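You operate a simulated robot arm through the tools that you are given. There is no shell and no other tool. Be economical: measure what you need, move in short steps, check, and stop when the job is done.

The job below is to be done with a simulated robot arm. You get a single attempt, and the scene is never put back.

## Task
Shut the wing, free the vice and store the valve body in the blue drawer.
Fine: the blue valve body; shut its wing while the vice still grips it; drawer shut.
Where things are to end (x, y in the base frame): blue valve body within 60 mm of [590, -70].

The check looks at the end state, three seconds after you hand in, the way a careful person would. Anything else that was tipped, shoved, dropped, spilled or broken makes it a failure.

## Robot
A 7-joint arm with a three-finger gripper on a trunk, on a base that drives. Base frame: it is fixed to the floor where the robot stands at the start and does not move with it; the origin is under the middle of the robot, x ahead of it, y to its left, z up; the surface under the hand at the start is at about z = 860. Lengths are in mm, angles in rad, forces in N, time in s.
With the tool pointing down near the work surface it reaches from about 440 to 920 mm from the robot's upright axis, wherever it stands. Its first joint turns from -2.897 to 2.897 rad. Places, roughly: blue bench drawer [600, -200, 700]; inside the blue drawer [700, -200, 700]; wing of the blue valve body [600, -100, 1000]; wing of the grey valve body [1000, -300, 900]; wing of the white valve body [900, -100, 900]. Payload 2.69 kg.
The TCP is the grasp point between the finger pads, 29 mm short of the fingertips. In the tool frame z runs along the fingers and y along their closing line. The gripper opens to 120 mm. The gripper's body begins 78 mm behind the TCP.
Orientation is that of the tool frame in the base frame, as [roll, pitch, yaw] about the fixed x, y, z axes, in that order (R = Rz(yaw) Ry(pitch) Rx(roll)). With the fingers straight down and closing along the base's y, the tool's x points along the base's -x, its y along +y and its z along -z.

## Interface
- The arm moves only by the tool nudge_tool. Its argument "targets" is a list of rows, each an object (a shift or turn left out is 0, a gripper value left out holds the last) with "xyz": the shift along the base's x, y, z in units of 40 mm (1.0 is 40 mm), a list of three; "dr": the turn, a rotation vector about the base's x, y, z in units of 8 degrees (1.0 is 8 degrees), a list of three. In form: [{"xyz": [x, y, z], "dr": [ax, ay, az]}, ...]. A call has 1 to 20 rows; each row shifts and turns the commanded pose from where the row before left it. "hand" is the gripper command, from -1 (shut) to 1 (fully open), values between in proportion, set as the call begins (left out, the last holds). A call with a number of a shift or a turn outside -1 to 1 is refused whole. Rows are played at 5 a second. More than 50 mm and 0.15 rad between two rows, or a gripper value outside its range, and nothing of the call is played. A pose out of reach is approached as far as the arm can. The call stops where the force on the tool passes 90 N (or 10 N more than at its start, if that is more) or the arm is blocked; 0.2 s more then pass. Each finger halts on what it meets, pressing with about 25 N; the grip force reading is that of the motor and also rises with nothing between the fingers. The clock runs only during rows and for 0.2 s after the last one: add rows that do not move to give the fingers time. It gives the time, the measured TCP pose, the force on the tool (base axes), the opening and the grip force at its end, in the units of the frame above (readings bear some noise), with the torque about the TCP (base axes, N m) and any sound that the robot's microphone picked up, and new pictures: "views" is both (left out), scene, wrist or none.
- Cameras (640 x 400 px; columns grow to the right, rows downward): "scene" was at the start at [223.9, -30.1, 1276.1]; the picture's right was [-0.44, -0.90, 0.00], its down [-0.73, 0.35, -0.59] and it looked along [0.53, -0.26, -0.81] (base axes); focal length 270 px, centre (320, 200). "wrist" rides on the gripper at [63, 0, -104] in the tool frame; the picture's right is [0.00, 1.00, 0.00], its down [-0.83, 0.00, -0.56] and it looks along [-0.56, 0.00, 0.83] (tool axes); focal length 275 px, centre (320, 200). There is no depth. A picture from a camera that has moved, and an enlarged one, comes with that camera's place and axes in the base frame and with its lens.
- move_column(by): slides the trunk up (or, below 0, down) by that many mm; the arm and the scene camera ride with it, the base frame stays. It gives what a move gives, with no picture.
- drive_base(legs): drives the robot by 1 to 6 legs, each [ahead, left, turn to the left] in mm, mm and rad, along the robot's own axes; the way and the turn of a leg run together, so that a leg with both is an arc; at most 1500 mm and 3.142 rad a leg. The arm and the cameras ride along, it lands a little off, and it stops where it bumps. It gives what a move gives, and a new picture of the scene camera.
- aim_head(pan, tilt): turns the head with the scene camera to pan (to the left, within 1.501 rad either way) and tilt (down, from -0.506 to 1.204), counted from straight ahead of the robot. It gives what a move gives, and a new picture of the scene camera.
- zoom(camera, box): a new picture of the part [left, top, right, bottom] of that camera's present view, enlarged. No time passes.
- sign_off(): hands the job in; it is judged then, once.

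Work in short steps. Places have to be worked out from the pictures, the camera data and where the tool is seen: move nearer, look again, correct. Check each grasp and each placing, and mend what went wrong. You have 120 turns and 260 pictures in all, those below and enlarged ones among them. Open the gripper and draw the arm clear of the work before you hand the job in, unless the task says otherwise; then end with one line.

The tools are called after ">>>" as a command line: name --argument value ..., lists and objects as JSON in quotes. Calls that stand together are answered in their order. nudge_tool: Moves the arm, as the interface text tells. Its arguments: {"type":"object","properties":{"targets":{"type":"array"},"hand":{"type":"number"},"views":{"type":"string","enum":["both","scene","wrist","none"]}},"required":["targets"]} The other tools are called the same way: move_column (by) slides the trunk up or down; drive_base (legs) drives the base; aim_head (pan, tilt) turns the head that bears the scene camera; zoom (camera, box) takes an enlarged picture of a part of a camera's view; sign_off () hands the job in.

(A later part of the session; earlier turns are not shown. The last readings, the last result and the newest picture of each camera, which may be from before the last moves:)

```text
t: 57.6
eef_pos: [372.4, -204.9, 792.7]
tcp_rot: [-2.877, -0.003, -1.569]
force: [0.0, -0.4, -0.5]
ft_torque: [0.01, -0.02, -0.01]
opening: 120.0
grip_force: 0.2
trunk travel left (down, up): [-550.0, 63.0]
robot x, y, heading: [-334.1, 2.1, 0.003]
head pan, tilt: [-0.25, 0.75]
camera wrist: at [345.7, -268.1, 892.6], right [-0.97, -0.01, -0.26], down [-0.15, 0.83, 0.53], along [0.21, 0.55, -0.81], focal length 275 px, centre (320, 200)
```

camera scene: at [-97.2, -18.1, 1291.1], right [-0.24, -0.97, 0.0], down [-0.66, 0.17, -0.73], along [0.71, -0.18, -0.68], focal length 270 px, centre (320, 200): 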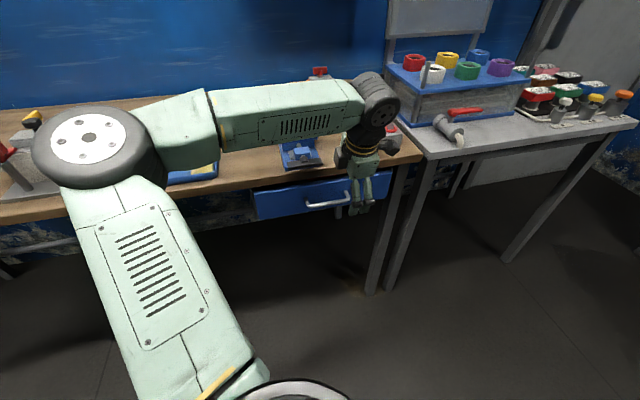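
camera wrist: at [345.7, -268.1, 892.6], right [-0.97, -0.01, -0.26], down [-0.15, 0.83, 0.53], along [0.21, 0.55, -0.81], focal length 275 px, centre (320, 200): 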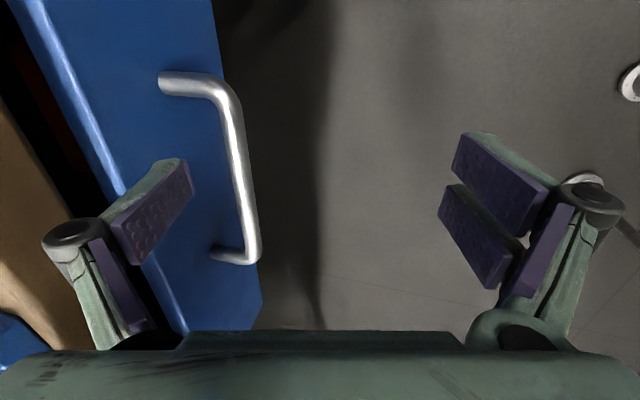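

The finger is aligned between bar and front. I lower the last 26 mm gently.

>>> nudge_tool --targets '[{"xyz": [0, 0, -0.25]}, {"xyz": [0, 0, -0.25]}, {"xyz": [0, 0, -0.2]}, {}]' --views "both"

>>> zoom --camera "scene" --box '[240, 120, 440, 260]'

```text
t: 58.6
eef_pos: [372.5, -204.6, 765.2]
tcp_rot: [-2.879, -0.003, -1.57]
force: [0.5, -0.2, -0.2]
ft_torque: [0.02, 0.0, 0.03]
opening: 120.2
grip_force: 0.0
trunk travel left (down, up): [-550.0, 63.0]
robot x, y, heading: [-339.7, 1.2, 0.005]
head pan, tilt: [-0.25, 0.75]
camera scene: at [-97.1, -18.1, 1291.1], right [-0.24, -0.97, 0.0], down [-0.66, 0.17, -0.73], along [0.71, -0.18, -0.68], focal length 270 px, centre (320, 200)
camera wrist: at [345.5, -267.8, 865.1], right [-0.97, -0.01, -0.26], down [-0.15, 0.83, 0.53], along [0.21, 0.55, -0.81], focal length 275 px, centre (320, 200)
```

scene: 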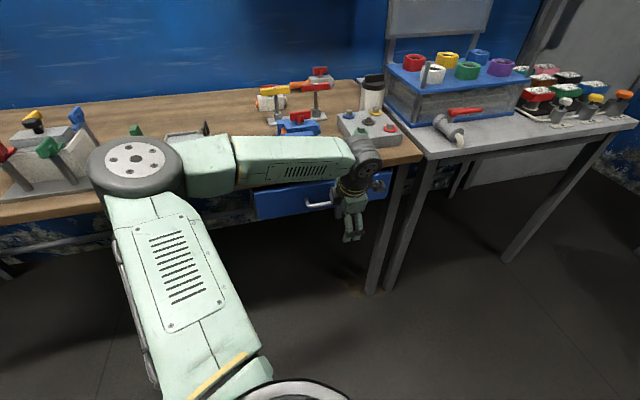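
wrist: 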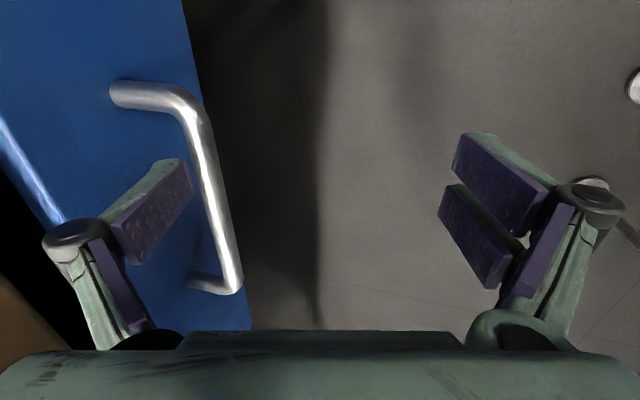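

```text
2.86 times, centred on (340, 190) of scene
camera zoom: at [-97.1, -18.1, 1291.1], right [-0.24, -0.97, 0.0], down [-0.66, 0.17, -0.73], along [0.71, -0.18, -0.68], focal length 770 px, centre (263, 229)
```

zoom: 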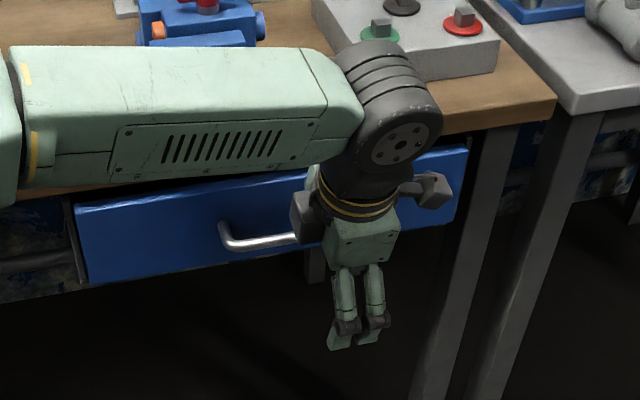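

The finger is behind the bar. I lower 8 mm more and start pulling toward the robot.

>>> nudge_tool --targets '[{"xyz": [0, 0, -0.2]}, {"xyz": [-0.3, 0, 0]}, {"xyz": [-0.4, 0, 0]}, {"xyz": [-0.5, 0, 0]}, {}]' --views "wrist"

```text
t: 59.8
eef_pos: [326.0, -204.9, 755.9]
tcp_rot: [-2.878, -0.003, -1.57]
force: [-0.5, -0.1, 0.0]
ft_torque: [0.0, 0.0, 0.0]
opening: 120.1
grip_force: 0.0
trunk travel left (down, up): [-550.0, 63.0]
robot x, y, heading: [-333.2, -3.6, 0.009]
head pan, tilt: [-0.25, 0.75]
camera wrist: at [299.8, -268.0, 857.2], right [-0.97, -0.01, -0.26], down [-0.15, 0.83, 0.53], along [0.21, 0.55, -0.81], focal length 275 px, centre (320, 200)
```

wrist: 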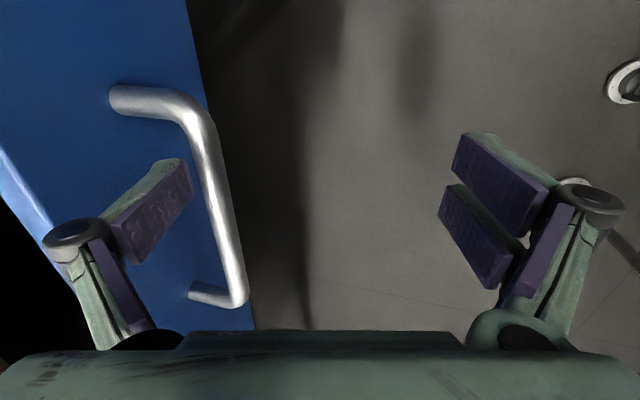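

The drawer follows with hardly any force (opened ~45 mm). I continue pulling.

>>> nudge_tool --targets '[{"xyz": [-0.7, 0, 0]}, {"xyz": [-0.7, 0, 0]}, {"xyz": [-0.7, 0, 0]}, {"xyz": [-0.7, 0, 0]}, {"xyz": [-0.7, 0, 0]}, {}]' --views "scene"

```text
t: 61.2
eef_pos: [187.4, -205.7, 755.4]
tcp_rot: [-2.879, -0.003, -1.571]
force: [-0.6, 0.1, 1.1]
ft_torque: [-0.01, 0.03, -0.02]
opening: 120.1
grip_force: 0.0
trunk travel left (down, up): [-550.0, 63.0]
robot x, y, heading: [-336.3, -3.4, 0.005]
head pan, tilt: [-0.25, 0.75]
camera scene: at [-97.2, -18.1, 1291.1], right [-0.24, -0.97, 0.0], down [-0.66, 0.17, -0.73], along [0.71, -0.18, -0.68], focal length 270 px, centre (320, 200)
```

scene: 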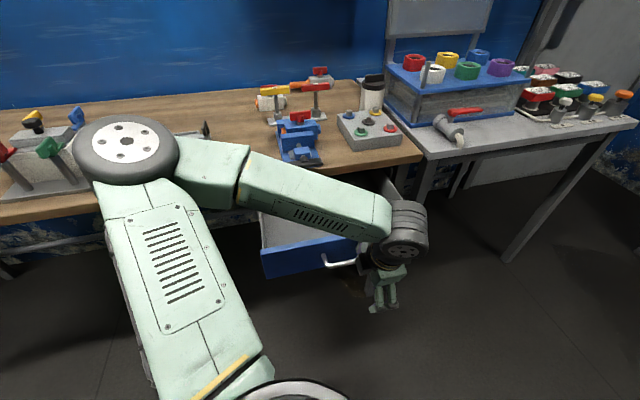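

Open ~185 mm. I pull on in smaller steps, watching for the end stop.

>>> nudge_tool --targets '[{"xyz": [-0.5, 0, 0]}, {"xyz": [-0.5, 0, 0]}, {"xyz": [-0.4, 0, 0]}, {}]' --views "wrist"

```text
t: 62.2
eef_pos: [131.3, -206.1, 755.9]
tcp_rot: [-2.879, -0.003, -1.57]
force: [-0.1, 0.1, 0.3]
ft_torque: [-0.01, -0.01, -0.02]
opening: 120.1
grip_force: 0.0
trunk travel left (down, up): [-550.0, 63.0]
robot x, y, heading: [-336.3, -2.9, 0.011]
head pan, tilt: [-0.25, 0.75]
camera wrist: at [105.0, -269.2, 857.7], right [-0.97, -0.01, -0.26], down [-0.15, 0.83, 0.53], along [0.21, 0.55, -0.81], focal length 275 px, centre (320, 200)
```

wrist: 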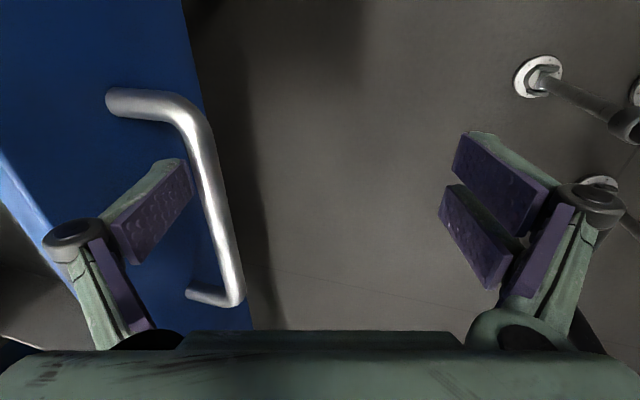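

Open ~240 mm; enough. I disengage upward and look into the drawer.

>>> nudge_tool --targets '[{"xyz": [0.12, 0, 0]}, {"xyz": [0, 0, 0.5]}, {"xyz": [0, 0, 1]}, {"xyz": [0, 0, 1]}, {"xyz": [0, 0, 1]}, {"xyz": [0, 0, 1]}, {"xyz": [0, 0, 1]}, {"xyz": [0, 0, 1]}, {"dr": [0, 0.95, 0]}, {"dr": [0, 0.93, 0]}, {}]' --views "both"

```text
t: 64.6
eef_pos: [132.6, -205.3, 1018.5]
tcp_rot: [3.14, -0.003, -1.57]
force: [0.9, 0.2, 0.0]
ft_torque: [0.03, 0.01, -0.02]
opening: 119.7
grip_force: 0.1
trunk travel left (down, up): [-550.0, 63.0]
robot x, y, heading: [-336.0, -1.7, 0.006]
head pan, tilt: [-0.25, 0.75]
camera scene: at [-97.2, -18.1, 1291.1], right [-0.24, -0.97, 0.0], down [-0.66, 0.17, -0.73], along [0.71, -0.18, -0.68], focal length 270 px, centre (320, 200)
camera wrist: at [133.4, -268.0, 1121.7], right [-1.0, -0.01, 0.0], down [0.0, 0.83, 0.55], along [0.0, 0.55, -0.83], focal length 275 px, centre (320, 200)
```

scene: 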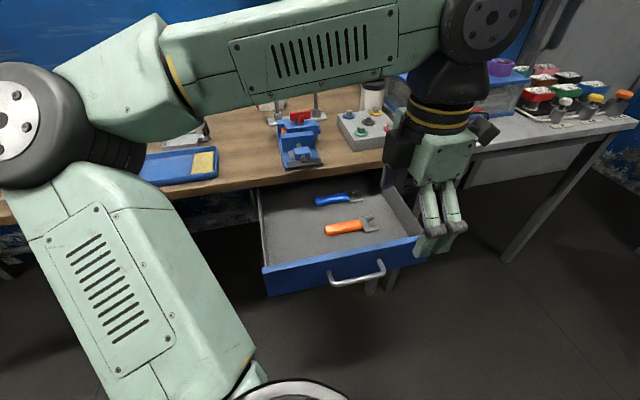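
wrist: 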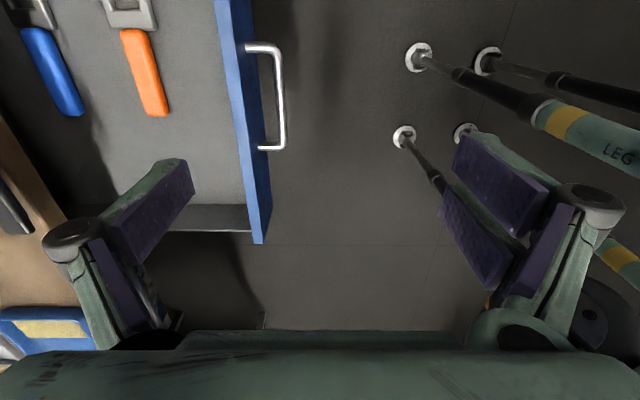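

Drawer open; two wrenches lie in it. I zoom to locate the free area and floor.

>>> zoom --camera "scene" --box '[240, 160, 440, 300]'

>>> zoom --camera "wrist" --box '[0, 0, 320, 260]'

```text
2.86 times, centred on (340, 230) of scene
camera zoom: at [-97.2, -18.1, 1291.1], right [-0.24, -0.97, 0.0], down [-0.66, 0.17, -0.73], along [0.71, -0.18, -0.68], focal length 770 px, centre (263, 114)
```

zoom: 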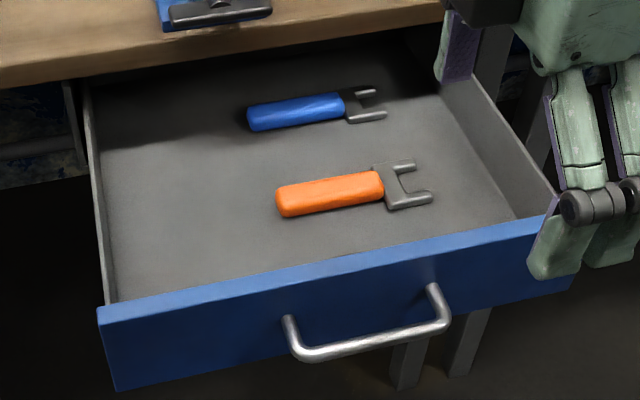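

```text
1.54 times, centred on (160, 130) of wrist
camera zoom: at [133.4, -268.0, 1121.7], right [-1.0, -0.01, 0.0], down [0.0, 0.83, 0.55], along [0.0, 0.55, -0.83], focal length 424 px, centre (566, 308)
```

zoom: 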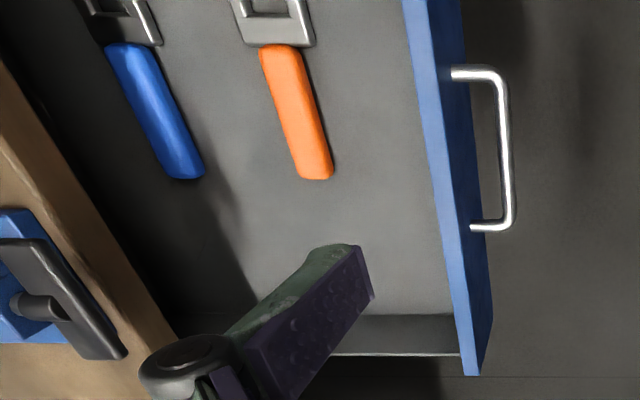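

Drawer floor ≈ z 722, orange wrench ends at y≈-152; target spot with the drawer open is about (350, -68). I drive ahead ~110 mm to bring the vice within reach.

>>> drive_base --legs '[[110, 0, 0]]'

```text
t: 65.8
eef_pos: [243.8, -205.1, 1017.1]
tcp_rot: [3.141, -0.004, -1.567]
force: [-0.1, 0.0, -0.5]
ft_torque: [0.0, 0.05, 0.01]
opening: 119.9
grip_force: 0.0
trunk travel left (down, up): [-550.0, 63.0]
robot x, y, heading: [-225.8, 2.5, 0.004]
head pan, tilt: [-0.25, 0.75]
camera scene: at [14.7, -17.6, 1290.9], right [-0.24, -0.97, 0.0], down [-0.66, 0.17, -0.73], along [0.71, -0.18, -0.68], focal length 270 px, centre (320, 200)
```

scene: 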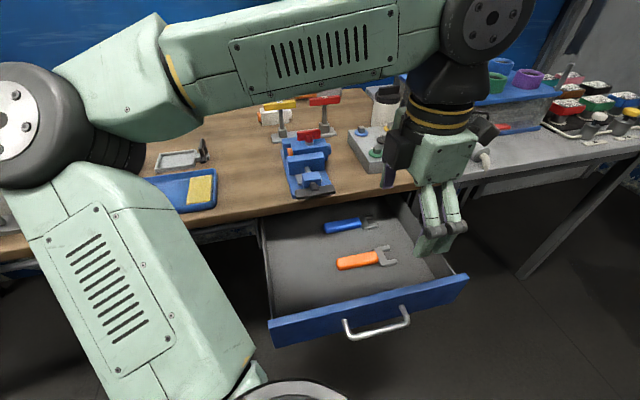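

Now I move the hand above the wing (600, -139) at z≈1090 with fingers at ~50 mm.

>>> nudge_tool --targets '[{"xyz": [0, 0, 0.9]}, {"xyz": [0, 0, 0.9]}, {"xyz": [0.9, 0.2, 0]}, {"xyz": [0.9, 0.2, 0]}, {"xyz": [0.9, 0.2, 0]}, {"xyz": [0.9, 0.2, 0]}, {"xyz": [0.9, 0.2, 0]}, {"xyz": [0.9, 0.2, 0]}, {"xyz": [0.9, 0.2, 0]}, {"xyz": [0.9, 0.2, 0]}, {"xyz": [0.9, 0, 0]}, {"xyz": [0.8, 0.05, 0]}, {}]' --hand -0.2 --views "wrist"

>>> zoom --camera "wrist" --box '[240, 20, 400, 180]'

```text
t: 68.6
eef_pos: [603.6, -136.4, 1088.1]
tcp_rot: [-3.141, -0.003, -1.569]
force: [0.8, -0.4, 0.7]
ft_torque: [0.01, 0.02, 0.0]
opening: 47.8
grip_force: 0.2
trunk travel left (down, up): [-550.0, 63.0]
robot x, y, heading: [-224.5, -0.4, 0.005]
head pan, tilt: [-0.25, 0.75]
camera wrist: at [603.4, -200.4, 1192.4], right [-1.0, -0.01, 0.0], down [-0.01, 0.83, 0.55], along [0.0, 0.55, -0.83], focal length 275 px, centre (320, 200)
```

wrist: 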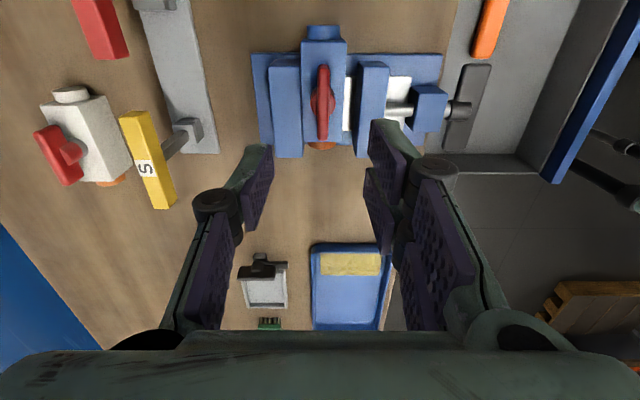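

```text
2.50 times, centred on (320, 100) of wrist
camera zoom: at [603.4, -200.4, 1192.4], right [-1.0, -0.01, 0.0], down [-0.01, 0.83, 0.55], along [0.0, 0.55, -0.83], focal length 688 px, centre (320, 450)
```

zoom: 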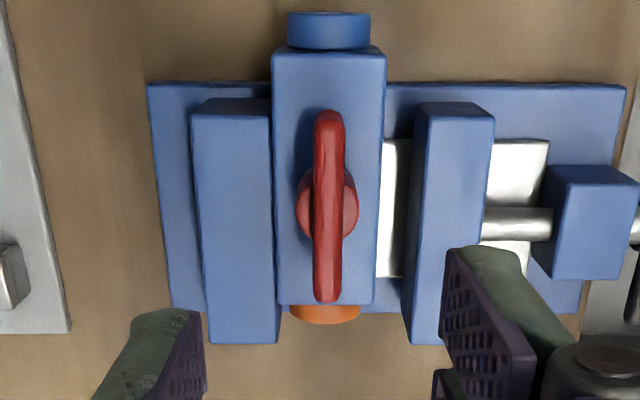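

Body is free with a ~15 mm gap; wing still shut. I descend on the wing bar and grip it.

>>> nudge_tool --targets '[{"xyz": [-0.07, -0.1, -1]}, {"xyz": [0, 0, -1]}, {"xyz": [0, 0, -0.88]}, {}]' --views "none"

>>> nudge_tool --targets '[{}, {}, {}, {}, {}]' --hand -1 --views "wrist"

```text
t: 69.6
eef_pos: [596.2, -141.9, 973.2]
tcp_rot: [-3.14, -0.004, -1.569]
force: [1.3, -0.2, 0.2]
ft_torque: [0.01, 0.0, -0.01]
opening: 48.0
grip_force: 0.0
trunk travel left (down, up): [-550.0, 63.0]
robot x, y, heading: [-228.3, -2.4, 0.005]
head pan, tilt: [-0.25, 0.75]
```

```text
t: 70.8
eef_pos: [597.8, -142.4, 971.7]
tcp_rot: [3.14, -0.002, -1.569]
force: [0.3, 0.1, -0.8]
ft_torque: [-0.02, 0.01, -0.02]
opening: 9.5
grip_force: 24.7
trunk travel left (down, up): [-550.0, 63.0]
robot x, y, heading: [-226.4, 4.3, 0.007]
head pan, tilt: [-0.25, 0.75]
camera wrist: at [597.9, -205.3, 1076.7], right [-1.0, -0.01, 0.0], down [-0.01, 0.83, 0.55], along [0.0, 0.55, -0.83], focal length 275 px, centre (320, 200)
```

wrist: 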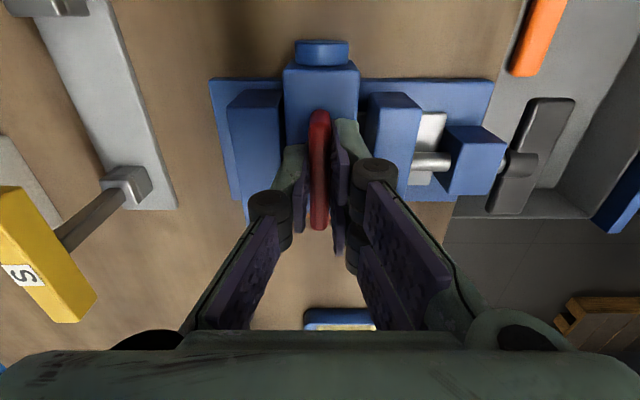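

Gripped (9.5 mm). I lift a little, easing off the rear jaw, and check the load.

>>> nudge_tool --targets '[{"xyz": [-0.08, 0, 0.1]}, {"xyz": [-0.07, 0, 0.2]}, {"xyz": [0, 0, 0.4]}, {}]' --views "both"

>>> zoom --camera "scene" --box '[240, 80, 400, 210]'

```text
t: 71.8
eef_pos: [591.1, -142.3, 1000.2]
tcp_rot: [-3.141, -0.004, -1.57]
force: [0.2, 0.8, -2.3]
ft_torque: [0.0, -0.01, -0.03]
opening: 9.5
grip_force: 25.4
trunk travel left (down, up): [-550.0, 63.0]
robot x, y, heading: [-225.8, -2.6, 0.012]
head pan, tilt: [-0.25, 0.75]
camera scene: at [14.3, -17.6, 1291.0], right [-0.24, -0.97, 0.0], down [-0.66, 0.17, -0.73], along [0.71, -0.18, -0.68], focal length 270 px, centre (320, 200)
camera wrist: at [591.3, -205.2, 1104.6], right [-1.0, -0.01, 0.0], down [-0.01, 0.83, 0.55], along [0.0, 0.55, -0.83], focal length 275 px, centre (320, 200)
```

scene: 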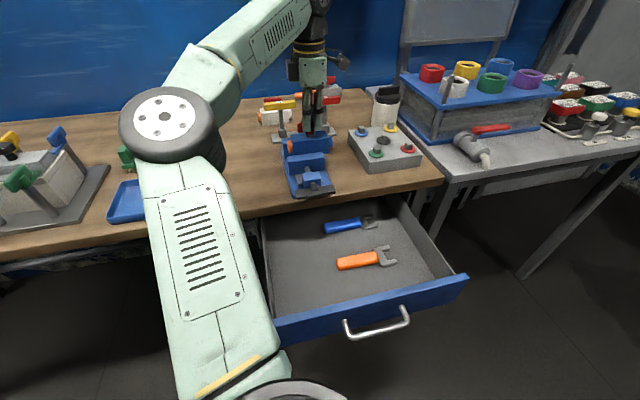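
wrist: 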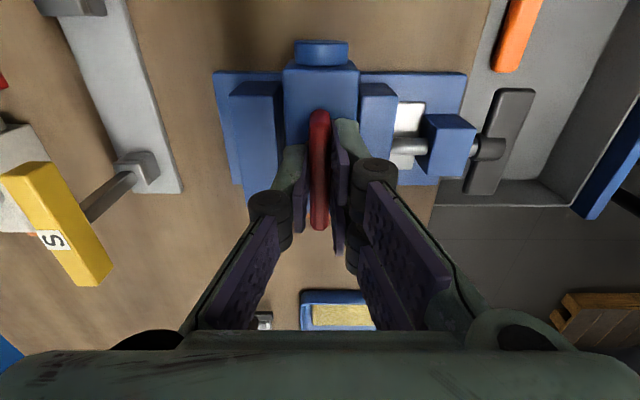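

```text
3.08 times, centred on (320, 145) of scene
camera zoom: at [14.3, -17.6, 1291.0], right [-0.24, -0.97, 0.0], down [-0.66, 0.17, -0.73], along [0.71, -0.18, -0.68], focal length 829 px, centre (320, 369)
```

zoom: 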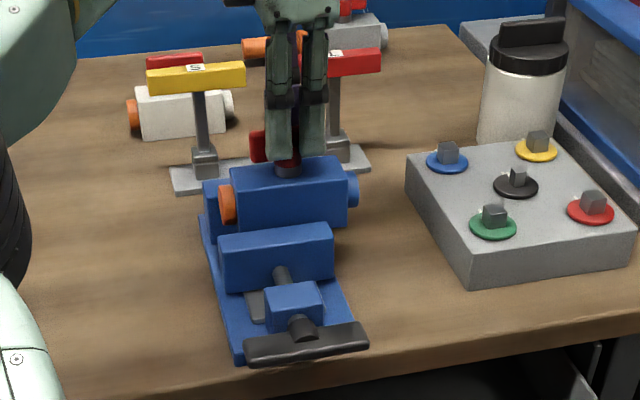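

It lifts cleanly (≈2–3 N). I raise it to z≈1085 and carry it over the drawer at about (350, -68).

>>> nudge_tool --targets '[{"xyz": [0, 0, 0.7]}, {"xyz": [0, 0, 0.7]}, {"xyz": [0, 0, 0.7]}, {"xyz": [-0.6, 0.18, 0]}, {"xyz": [-0.6, 0.18, 0]}, {"xyz": [-0.6, 0.18, 0]}, {"xyz": [-0.6, 0.18, 0]}, {"xyz": [-0.6, 0.18, 0]}, {"xyz": [-0.6, 0.19, 0]}, {"xyz": [-0.6, 0.19, 0]}, {"xyz": [-0.6, 0.19, 0]}, {"xyz": [-0.6, 0.19, 0]}, {"xyz": [-0.6, 0.19, 0]}, {}]' --views "both"

>>> zoom --camera "scene" --box '[220, 120, 440, 300]'

```text
t: 74.8
eef_pos: [350.3, -70.7, 1086.8]
tcp_rot: [-3.14, -0.004, -1.568]
force: [0.5, -0.1, -2.1]
ft_torque: [-0.02, 0.02, 0.0]
opening: 9.7
grip_force: 24.7
trunk travel left (down, up): [-550.0, 63.0]
robot x, y, heading: [-222.6, 5.4, 0.01]
head pan, tilt: [-0.25, 0.75]
camera scene: at [14.2, -17.6, 1291.1], right [-0.24, -0.97, 0.0], down [-0.66, 0.17, -0.73], along [0.71, -0.18, -0.68], focal length 270 px, centre (320, 200)
camera wrist: at [351.0, -133.7, 1191.1], right [-1.0, -0.01, 0.0], down [-0.01, 0.83, 0.55], along [0.0, 0.55, -0.83], focal length 275 px, centre (320, 200)
```

scene: 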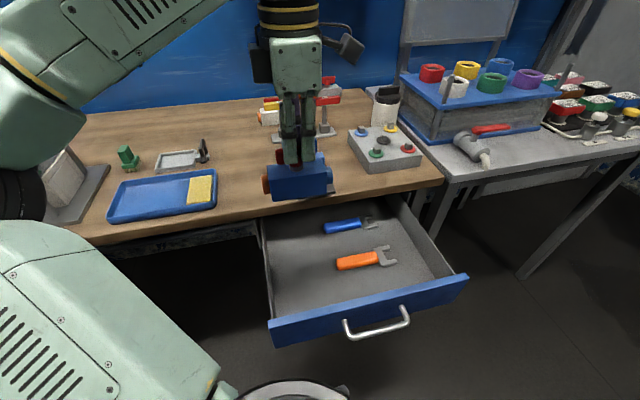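
wrist: 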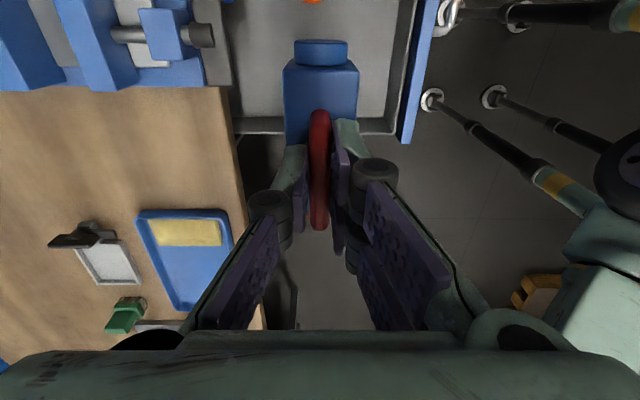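

```text
2.22 times, centred on (330, 210) of scene
camera zoom: at [14.2, -17.6, 1291.1], right [-0.24, -0.97, 0.0], down [-0.66, 0.17, -0.73], along [0.71, -0.18, -0.68], focal length 599 px, centre (298, 178)
```

zoom: 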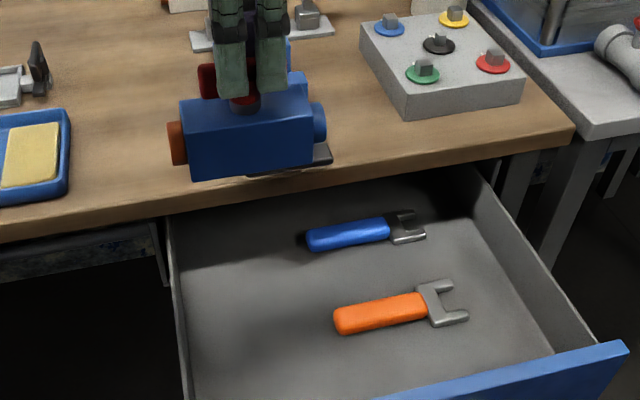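

Clearances look good: left wall y≈+5, wrench end y≈-152, body spans about -127…-13. I descend to z≈850 first.

>>> nudge_tool --targets '[{"xyz": [0, 0, -0.9]}, {"xyz": [0, 0, -0.9]}, {"xyz": [0, 0, -0.9]}, {"xyz": [0, 0, -0.9]}, {"xyz": [0, 0, -0.9]}, {"xyz": [0, 0, -0.9]}, {"xyz": [0, 0, -0.5]}, {}]' --views "both"

>>> zoom --camera "scene" --box '[220, 160, 440, 340]'

```text
t: 76.6
eef_pos: [349.9, -69.4, 851.5]
tcp_rot: [-3.141, -0.004, -1.569]
force: [0.0, -0.2, -2.2]
ft_torque: [-0.02, 0.02, -0.01]
opening: 9.4
grip_force: 25.2
trunk travel left (down, up): [-550.0, 63.0]
robot x, y, heading: [-222.7, -2.6, 0.007]
head pan, tilt: [-0.25, 0.75]
camera scene: at [14.2, -17.6, 1291.1], right [-0.24, -0.97, 0.0], down [-0.66, 0.17, -0.73], along [0.71, -0.18, -0.68], focal length 270 px, centre (320, 200)
camera wrist: at [350.7, -132.7, 956.9], right [-1.0, -0.01, 0.0], down [-0.01, 0.83, 0.55], along [0.0, 0.55, -0.83], focal length 275 px, centre (320, 200)
```

scene: 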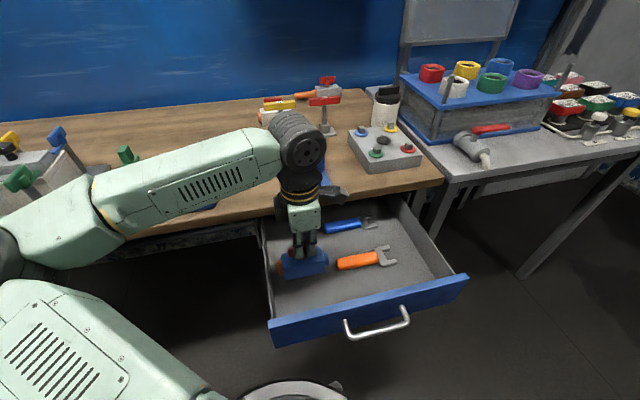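
wrist: 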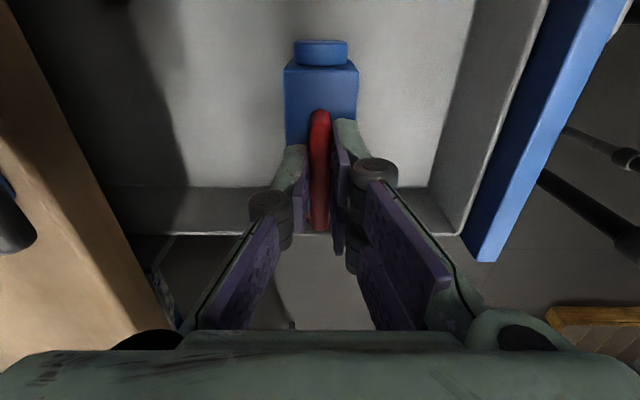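

```text
2.22 times, centred on (330, 250) of scene
camera zoom: at [14.2, -17.6, 1291.1], right [-0.24, -0.97, 0.0], down [-0.66, 0.17, -0.73], along [0.71, -0.18, -0.68], focal length 599 px, centre (298, 89)
```

zoom: 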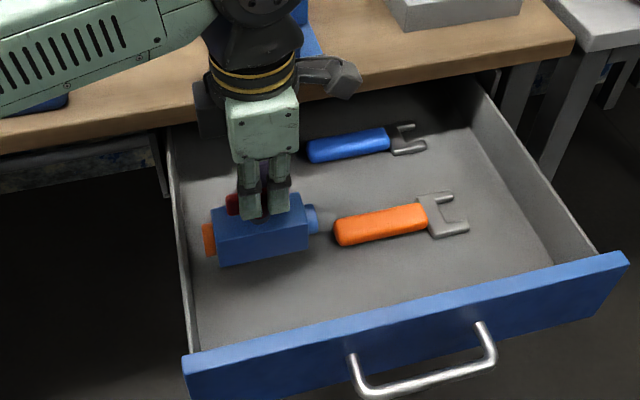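

Well placed between wall and wrench. I lower slowly until contact.

>>> nudge_tool --targets '[{"xyz": [0, 0, -0.2]}, {"xyz": [0, 0, -0.2]}, {"xyz": [0, 0, -0.15]}, {}]' --views "none"

```text
t: 77.6
eef_pos: [351.3, -70.2, 830.0]
tcp_rot: [-3.141, -0.005, -1.568]
force: [0.5, -0.2, -1.8]
ft_torque: [-0.03, 0.0, 0.03]
opening: 9.5
grip_force: 24.8
trunk travel left (down, up): [-550.0, 63.0]
robot x, y, heading: [-220.2, -1.1, 0.007]
head pan, tilt: [-0.25, 0.75]
```

No contact yet; continuing in small steps.

>>> nudge_tool --targets '[{"xyz": [0, 0, -0.12]}, {"xyz": [0, 0, -0.12]}, {}]' --views "none"

>>> zoom --camera "scene" --box '[250, 200, 390, 310]'

```text
t: 78.4
eef_pos: [352.0, -70.7, 819.9]
tcp_rot: [-3.142, -0.004, -1.568]
force: [-0.1, -0.9, -1.4]
ft_torque: [-0.01, 0.03, 0.03]
opening: 9.5
grip_force: 24.9
trunk travel left (down, up): [-550.0, 63.0]
robot x, y, heading: [-226.2, -0.5, 0.004]
head pan, tilt: [-0.25, 0.75]
```

```text
3.64 times, centred on (320, 255) of scene
camera zoom: at [14.2, -17.6, 1291.1], right [-0.24, -0.97, 0.0], down [-0.66, 0.17, -0.73], along [0.71, -0.18, -0.68], focal length 980 px, centre (320, 0)
```

zoom: 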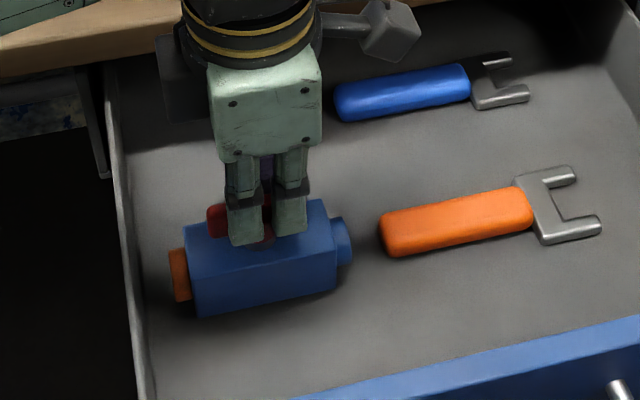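

Nearly on the floor. A few more millimetres.

>>> nudge_tool --targets '[{"xyz": [0, 0, -0.1]}, {"xyz": [0, 0, -0.05]}, {}]' --views "none"

```text
t: 79.2
eef_pos: [350.4, -68.8, 812.9]
tcp_rot: [3.14, -0.003, -1.568]
force: [-0.8, 0.0, -2.3]
ft_torque: [0.0, -0.06, -0.01]
opening: 9.6
grip_force: 24.7
trunk travel left (down, up): [-550.0, 63.0]
robot x, y, heading: [-227.1, -0.2, 0.007]
head pan, tilt: [-0.25, 0.75]
```

>>> nudge_tool --targets '[{"xyz": [0, 0, -0.1]}, {"xyz": [0, 0, -0.05]}, {}]' --views "none"

>>> zoom --camera "scene" --box '[250, 200, 390, 310]'

```text
t: 80.0
eef_pos: [352.2, -68.2, 808.5]
tcp_rot: [-3.139, -0.004, -1.568]
force: [1.2, -2.2, 21.5]
ft_torque: [0.16, 0.05, -0.02]
opening: 9.1
grip_force: 25.6
trunk travel left (down, up): [-550.0, 63.0]
robot x, y, heading: [-225.6, 0.9, 0.005]
head pan, tilt: [-0.25, 0.75]
```

```text
3.64 times, centred on (320, 255) of scene
camera zoom: at [12.7, -17.6, 1291.8], right [-0.24, -0.97, 0.0], down [-0.66, 0.17, -0.73], along [0.71, -0.18, -0.68], focal length 980 px, centre (320, 0)
```

zoom: 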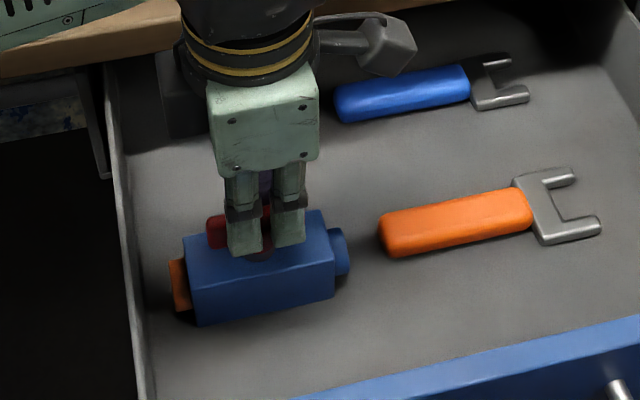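

Contact with the floor (21 N). I ease up 2 mm, open to ~35 mm, and lift straight up.

>>> nudge_tool --targets '[{"xyz": [0, 0, 0.06]}, {}]' --views "none"

>>> nudge_tool --targets '[{}, {}, {}, {"xyz": [0, 0, 0.5]}, {"xyz": [0, 0, 1]}, {"xyz": [0, 0, 1]}, {"xyz": [0, 0, 1]}, {"xyz": [0, 0, 1]}, {"xyz": [0, 0, 1]}, {}]' --hand -0.3

>>> zoom --camera "scene" --box '[250, 200, 390, 310]'

>>> zoom --camera "wrist" --box '[220, 20, 420, 220]'

```text
t: 80.6
eef_pos: [350.8, -68.2, 808.9]
tcp_rot: [-3.141, -0.003, -1.568]
force: [-0.4, -0.4, 4.6]
ft_torque: [-0.4, 0.02, 0.0]
opening: 9.2
grip_force: 25.0
trunk travel left (down, up): [-550.0, 63.0]
robot x, y, heading: [-220.9, 0.2, 0.003]
head pan, tilt: [-0.25, 0.75]
```

```text
t: 82.8
eef_pos: [353.6, -70.3, 1030.2]
tcp_rot: [3.14, -0.004, -1.568]
force: [0.1, 0.2, 0.9]
ft_torque: [0.04, -0.01, 0.01]
opening: 42.0
grip_force: 0.1
trunk travel left (down, up): [-550.0, 63.0]
robot x, y, heading: [-225.8, 0.9, 0.006]
head pan, tilt: [-0.25, 0.75]
camera scene: at [14.1, -17.6, 1291.1], right [-0.24, -0.97, 0.0], down [-0.66, 0.17, -0.73], along [0.71, -0.18, -0.68], focal length 270 px, centre (320, 200)
camera wrist: at [354.2, -132.4, 1134.7], right [-1.0, -0.01, 0.0], down [-0.01, 0.83, 0.55], along [0.0, 0.55, -0.83], focal length 275 px, centre (320, 200)
```

scene: 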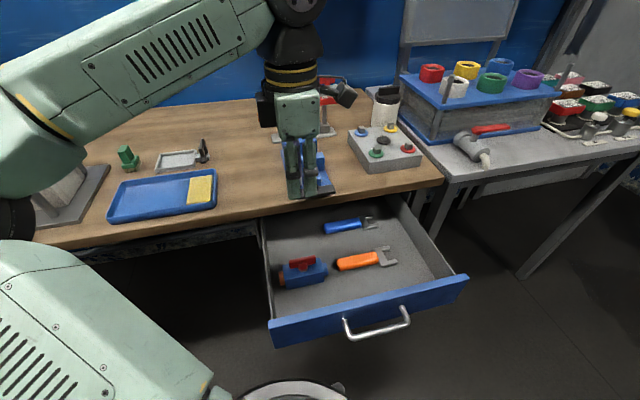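
wrist: 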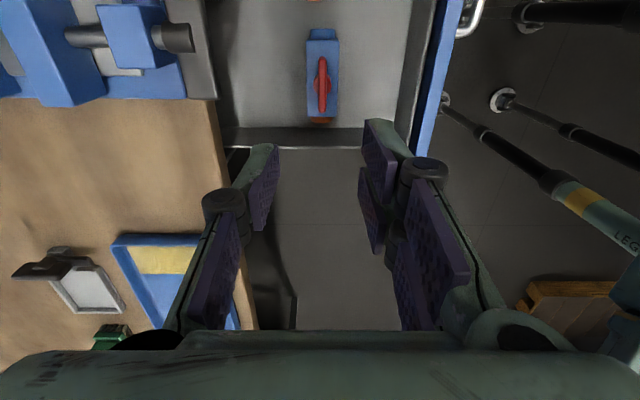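

```text
3.64 times, centred on (320, 255) of scene
camera zoom: at [14.1, -17.6, 1291.1], right [-0.24, -0.97, 0.0], down [-0.66, 0.17, -0.73], along [0.71, -0.18, -0.68], focal length 980 px, centre (320, 0)
```

zoom: 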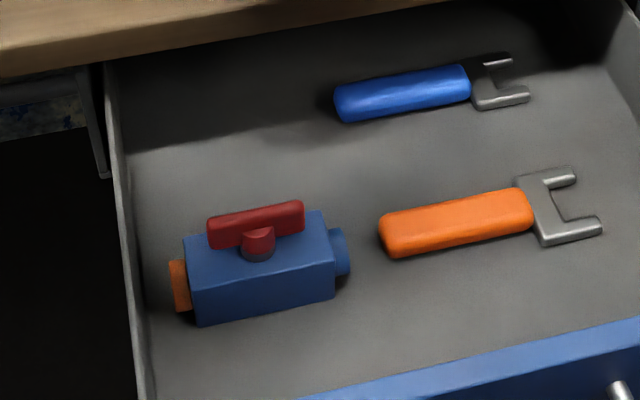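

```text
2.00 times, centred on (320, 120) of wrist
camera zoom: at [354.2, -132.4, 1134.7], right [-1.0, -0.01, 0.0], down [-0.01, 0.83, 0.55], along [0.0, 0.55, -0.83], focal length 551 px, centre (320, 360)
```

zoom: 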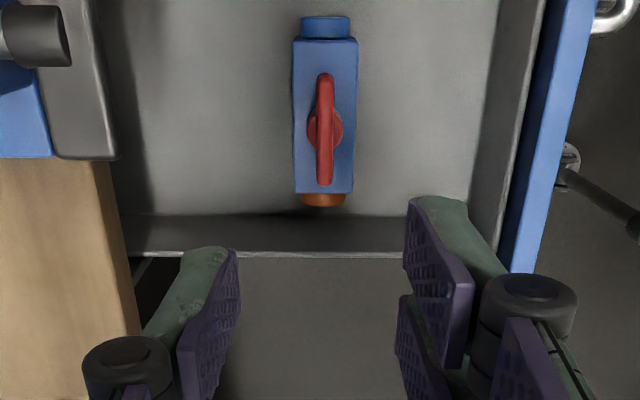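

The valve body stands in the drawer with its wing shut, wing top below the drawer rim. Next I back off 110 mm to get room for closing the drawer.

>>> drive_base --legs '[[-110, 0, 0]]'

>>> nudge_tool --targets '[{"dr": [0, 0, -1], "xyz": [-0.5, -0.4, 0]}, {"dr": [0, 0, -1], "xyz": [-0.5, -0.4, 0]}, {"dr": [0, 0, -1], "xyz": [-0.5, -0.4, 0]}, {"dr": [0, 0, -1], "xyz": [0, -0.4, 0]}, {"dr": [0, 0, -1], "xyz": [0, -0.4, 0]}, {"dr": [0, 0, -1], "xyz": [0, -0.4, 0]}, {"dr": [0, 0, -1], "xyz": [0, -0.4, 0]}, {"dr": [0, 0, -1], "xyz": [0, -0.4, 0]}, {"dr": [0, 0, -1]}, {"dr": [0, 0, -1]}, {"dr": [0, 0, -1]}, {"dr": [0, 0, -0.25]}, {}]' --hand -1

```text
t: 84.0
eef_pos: [241.2, -69.6, 1030.6]
tcp_rot: [3.141, -0.004, -1.568]
force: [0.1, -0.2, -0.3]
ft_torque: [-0.01, -0.04, 0.0]
opening: 42.2
grip_force: 0.0
trunk travel left (down, up): [-550.0, 63.0]
robot x, y, heading: [-337.3, -2.1, 0.007]
head pan, tilt: [-0.25, 0.75]
camera scene: at [-98.6, -17.9, 1291.3], right [-0.24, -0.97, 0.0], down [-0.66, 0.16, -0.73], along [0.71, -0.18, -0.68], focal length 270 px, centre (320, 200)
```

scene: 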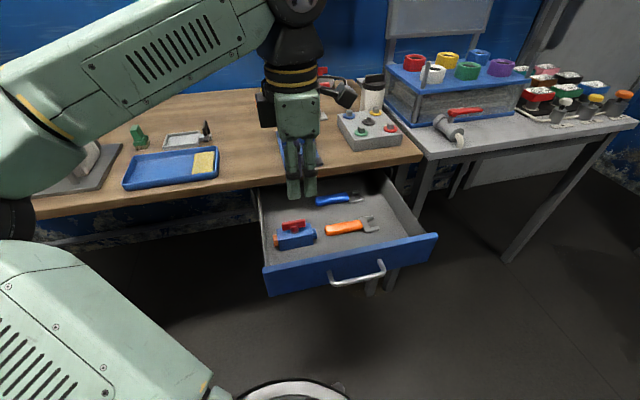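

```text
t: 86.8
eef_pos: [181.8, -196.5, 1030.4]
tcp_rot: [3.141, -0.002, -3.139]
force: [0.3, 0.4, -0.3]
ft_torque: [-0.02, -0.05, 0.02]
opening: 0.2
grip_force: 24.8
trunk travel left (down, up): [-550.0, 63.0]
robot x, y, heading: [-336.8, -0.2, 0.008]
head pan, tilt: [-0.25, 0.75]
camera scene: at [-98.0, -17.9, 1291.1], right [-0.24, -0.97, 0.0], down [-0.66, 0.16, -0.73], along [0.71, -0.18, -0.68], focal length 270 px, centre (320, 200)
camera wrist: at [119.5, -197.8, 1134.4], right [-0.01, 1.0, 0.0], down [0.83, 0.01, 0.55], along [0.55, 0.0, -0.83], focal length 275 px, centre (320, 200)
```

scene: 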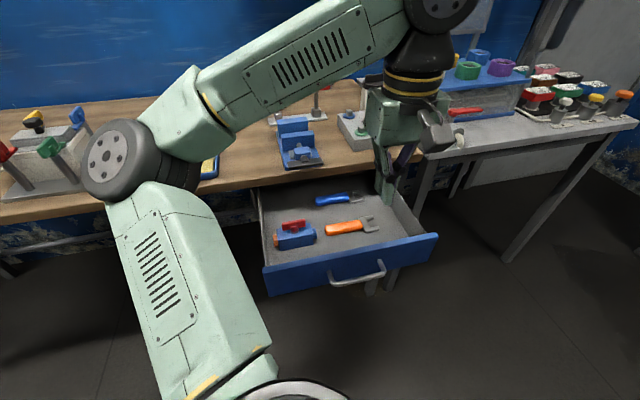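
wrist: 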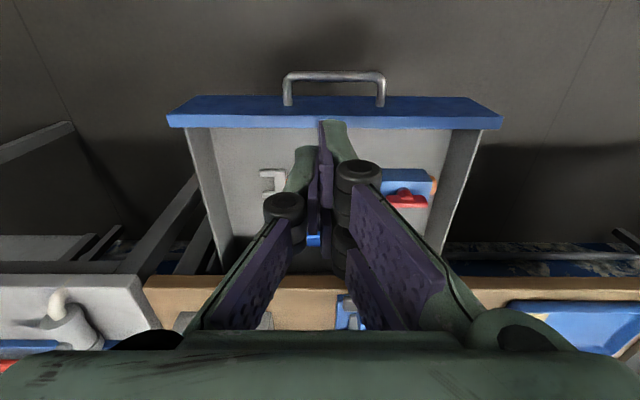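

The bar is at x≈178 now. I move in front of it, tilt the hand back 15° and lower to bar height.

>>> nudge_tool --targets '[{"xyz": [-0.65, 0.2, 0], "dr": [0, -0.95, 0]}, {"xyz": [-0.65, 0.15, 0], "dr": [0, -0.93, 0]}, {"xyz": [0, 0, -0.9]}, {"xyz": [0, 0, -0.9]}, {"xyz": [0, 0, -0.9]}, {"xyz": [0, 0, -0.9]}, {"xyz": [0, 0, -0.9]}, {"xyz": [0, 0, -0.9]}, {"xyz": [0, 0, -0.7]}, {}]'

```text
t: 89.0
eef_pos: [139.9, -192.6, 787.1]
tcp_rot: [3.141, 0.257, -3.139]
force: [0.1, 0.0, 0.8]
ft_torque: [-0.04, -0.04, 0.01]
opening: 0.0
grip_force: 25.1
out of reach, approached as far as the arm can: row 8, 9
trunk travel left (down, up): [-550.0, 63.0]
robot x, y, heading: [-338.1, -1.4, 0.007]
head pan, tilt: [-0.25, 0.75]
camera scene: at [-98.0, -17.9, 1291.1], right [-0.24, -0.97, 0.0], down [-0.66, 0.16, -0.73], along [0.71, -0.18, -0.68], focal length 270 px, centre (320, 200)
camera wrist: at [51.4, -193.3, 872.4], right [-0.01, 1.0, 0.0], down [0.66, 0.01, 0.75], along [0.75, 0.01, -0.66], focal length 275 px, centre (320, 200)
```

scene: 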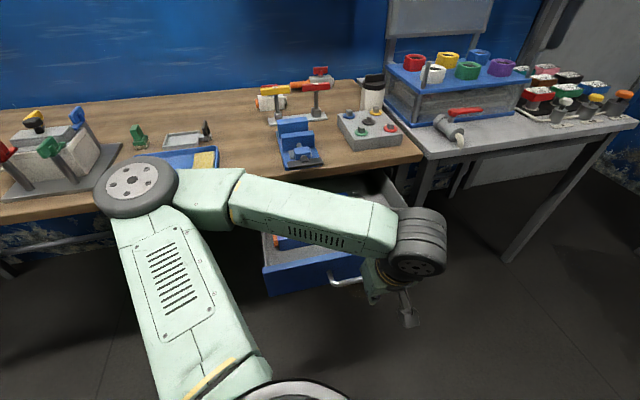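
wrist: 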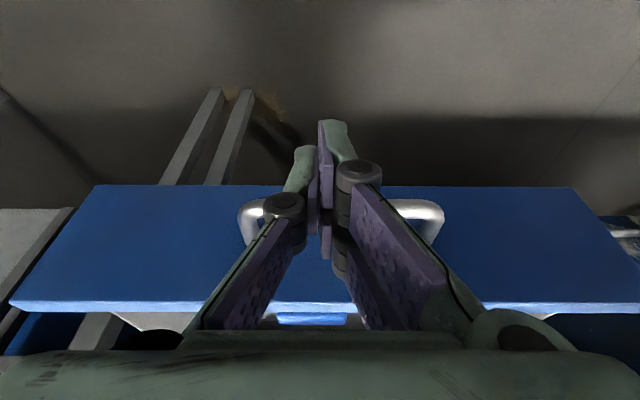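

Fingers are in front of the bar. I push forward slowly.

>>> nudge_tool --targets '[{"xyz": [0.2, 0, 0]}, {"xyz": [0.2, 0, 0]}, {"xyz": [0.2, 0, 0]}, {"xyz": [0.25, 0, 0]}, {"xyz": [0.25, 0, 0]}, {"xyz": [0.25, 0, 0]}, {"xyz": [0.25, 0, 0]}, {"xyz": [0.25, 0, 0]}, {"xyz": [0.25, 0, 0]}, {"xyz": [0.25, 0, 0]}, {}]'

```text
t: 91.4
eef_pos: [231.6, -191.0, 788.0]
tcp_rot: [-3.14, 0.257, -3.139]
force: [-0.1, -0.9, 0.7]
ft_torque: [0.0, 0.04, -0.01]
opening: 0.0
grip_force: 24.9
trunk travel left (down, up): [-550.0, 63.0]
robot x, y, heading: [-335.1, -2.9, 0.008]
head pan, tilt: [-0.25, 0.75]
camera scene: at [-98.0, -17.9, 1291.1], right [-0.24, -0.97, 0.0], down [-0.66, 0.16, -0.73], along [0.71, -0.18, -0.68], focal length 270 px, centre (320, 200)
camera wrist: at [144.3, -191.5, 872.9], right [-0.01, 1.0, 0.0], down [0.66, 0.01, 0.75], along [0.75, 0.0, -0.66], focal length 275 px, centre (320, 200)
```

scene: 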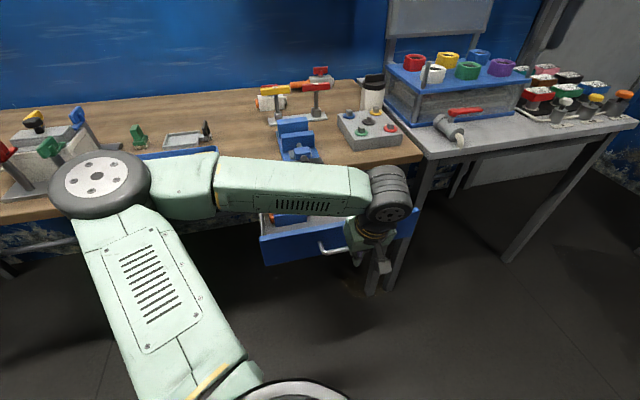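
wrist: 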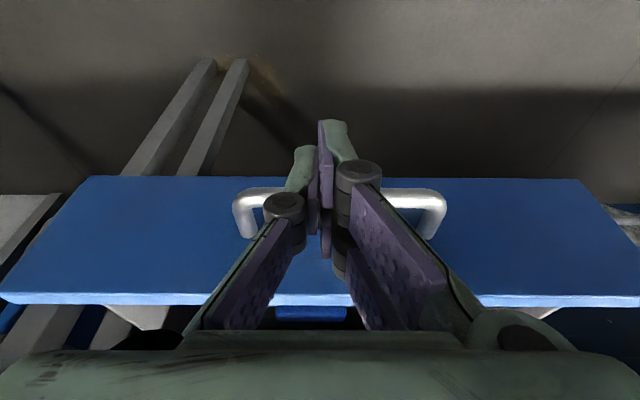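

The drawer is closing smoothly. I continue pushing to x≈370.

>>> nudge_tool --targets '[{"xyz": [0.25, 0, 0]}, {"xyz": [0.25, 0, 0]}, {"xyz": [0.25, 0, 0]}, {"xyz": [0.25, 0, 0]}, {"xyz": [0.25, 0, 0]}, {"xyz": [0.25, 0, 0]}, {"xyz": [0.25, 0, 0]}, {"xyz": [0.25, 0, 0]}, {"xyz": [0.25, 0, 0]}, {"xyz": [0.25, 0, 0]}, {"xyz": [0.25, 0, 0]}, {"xyz": [0.25, 0, 0]}, {"xyz": [0.25, 0, 0]}, {"xyz": [0.25, 0, 0]}, {}]'

```text
t: 94.6
eef_pos: [371.7, -190.0, 788.1]
tcp_rot: [3.141, 0.258, -3.138]
force: [0.0, 0.2, -0.6]
ft_torque: [-0.02, 0.0, -0.01]
opening: 0.0
grip_force: 24.4
trunk travel left (down, up): [-550.0, 63.0]
robot x, y, heading: [-336.1, -1.2, 0.007]
head pan, tilt: [-0.25, 0.75]
camera scene: at [-97.9, -17.8, 1291.0], right [-0.24, -0.97, 0.0], down [-0.66, 0.16, -0.73], along [0.71, -0.18, -0.68], focal length 270 px, centre (320, 200)
camera wrist: at [284.2, -191.8, 873.2], right [-0.01, 1.0, 0.0], down [0.66, 0.01, 0.75], along [0.75, 0.01, -0.66], focal length 275 px, centre (320, 200)
```

scene: 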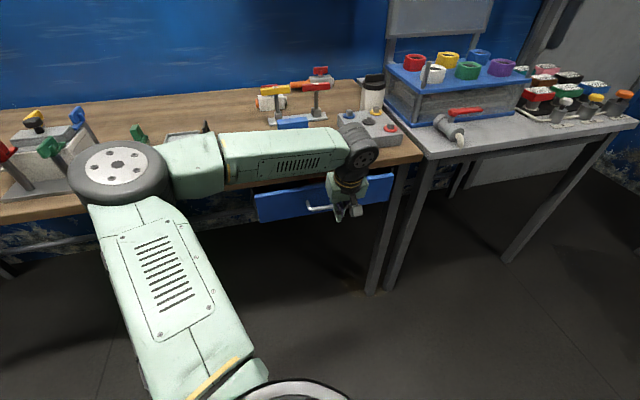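
wrist: 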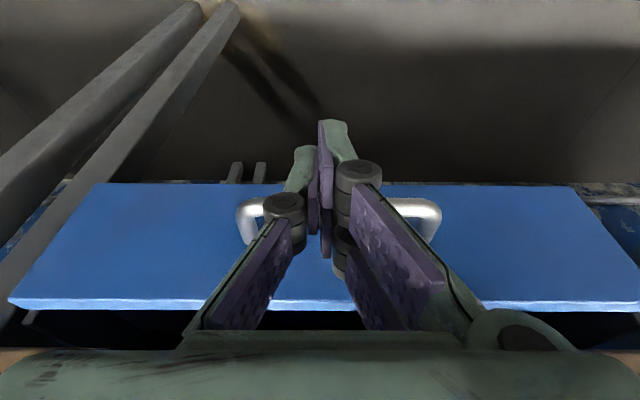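

Almost shut. I advance in small steps until the stop is felt.

>>> nudge_tool --targets '[{"xyz": [0.2, 0, 0]}, {"xyz": [0.2, 0, 0]}, {"xyz": [0.15, 0, 0]}, {"xyz": [0.15, 0, 0]}, {}]' --views "none"

```text
t: 95.8
eef_pos: [397.0, -192.4, 790.7]
tcp_rot: [-3.141, 0.257, -3.139]
force: [-12.6, 1.7, -0.8]
ft_torque: [0.04, 0.27, 0.06]
opening: 0.2
grip_force: 25.4
trunk travel left (down, up): [-550.0, 63.0]
robot x, y, heading: [-336.7, -1.1, 0.009]
head pan, tilt: [-0.25, 0.75]
```

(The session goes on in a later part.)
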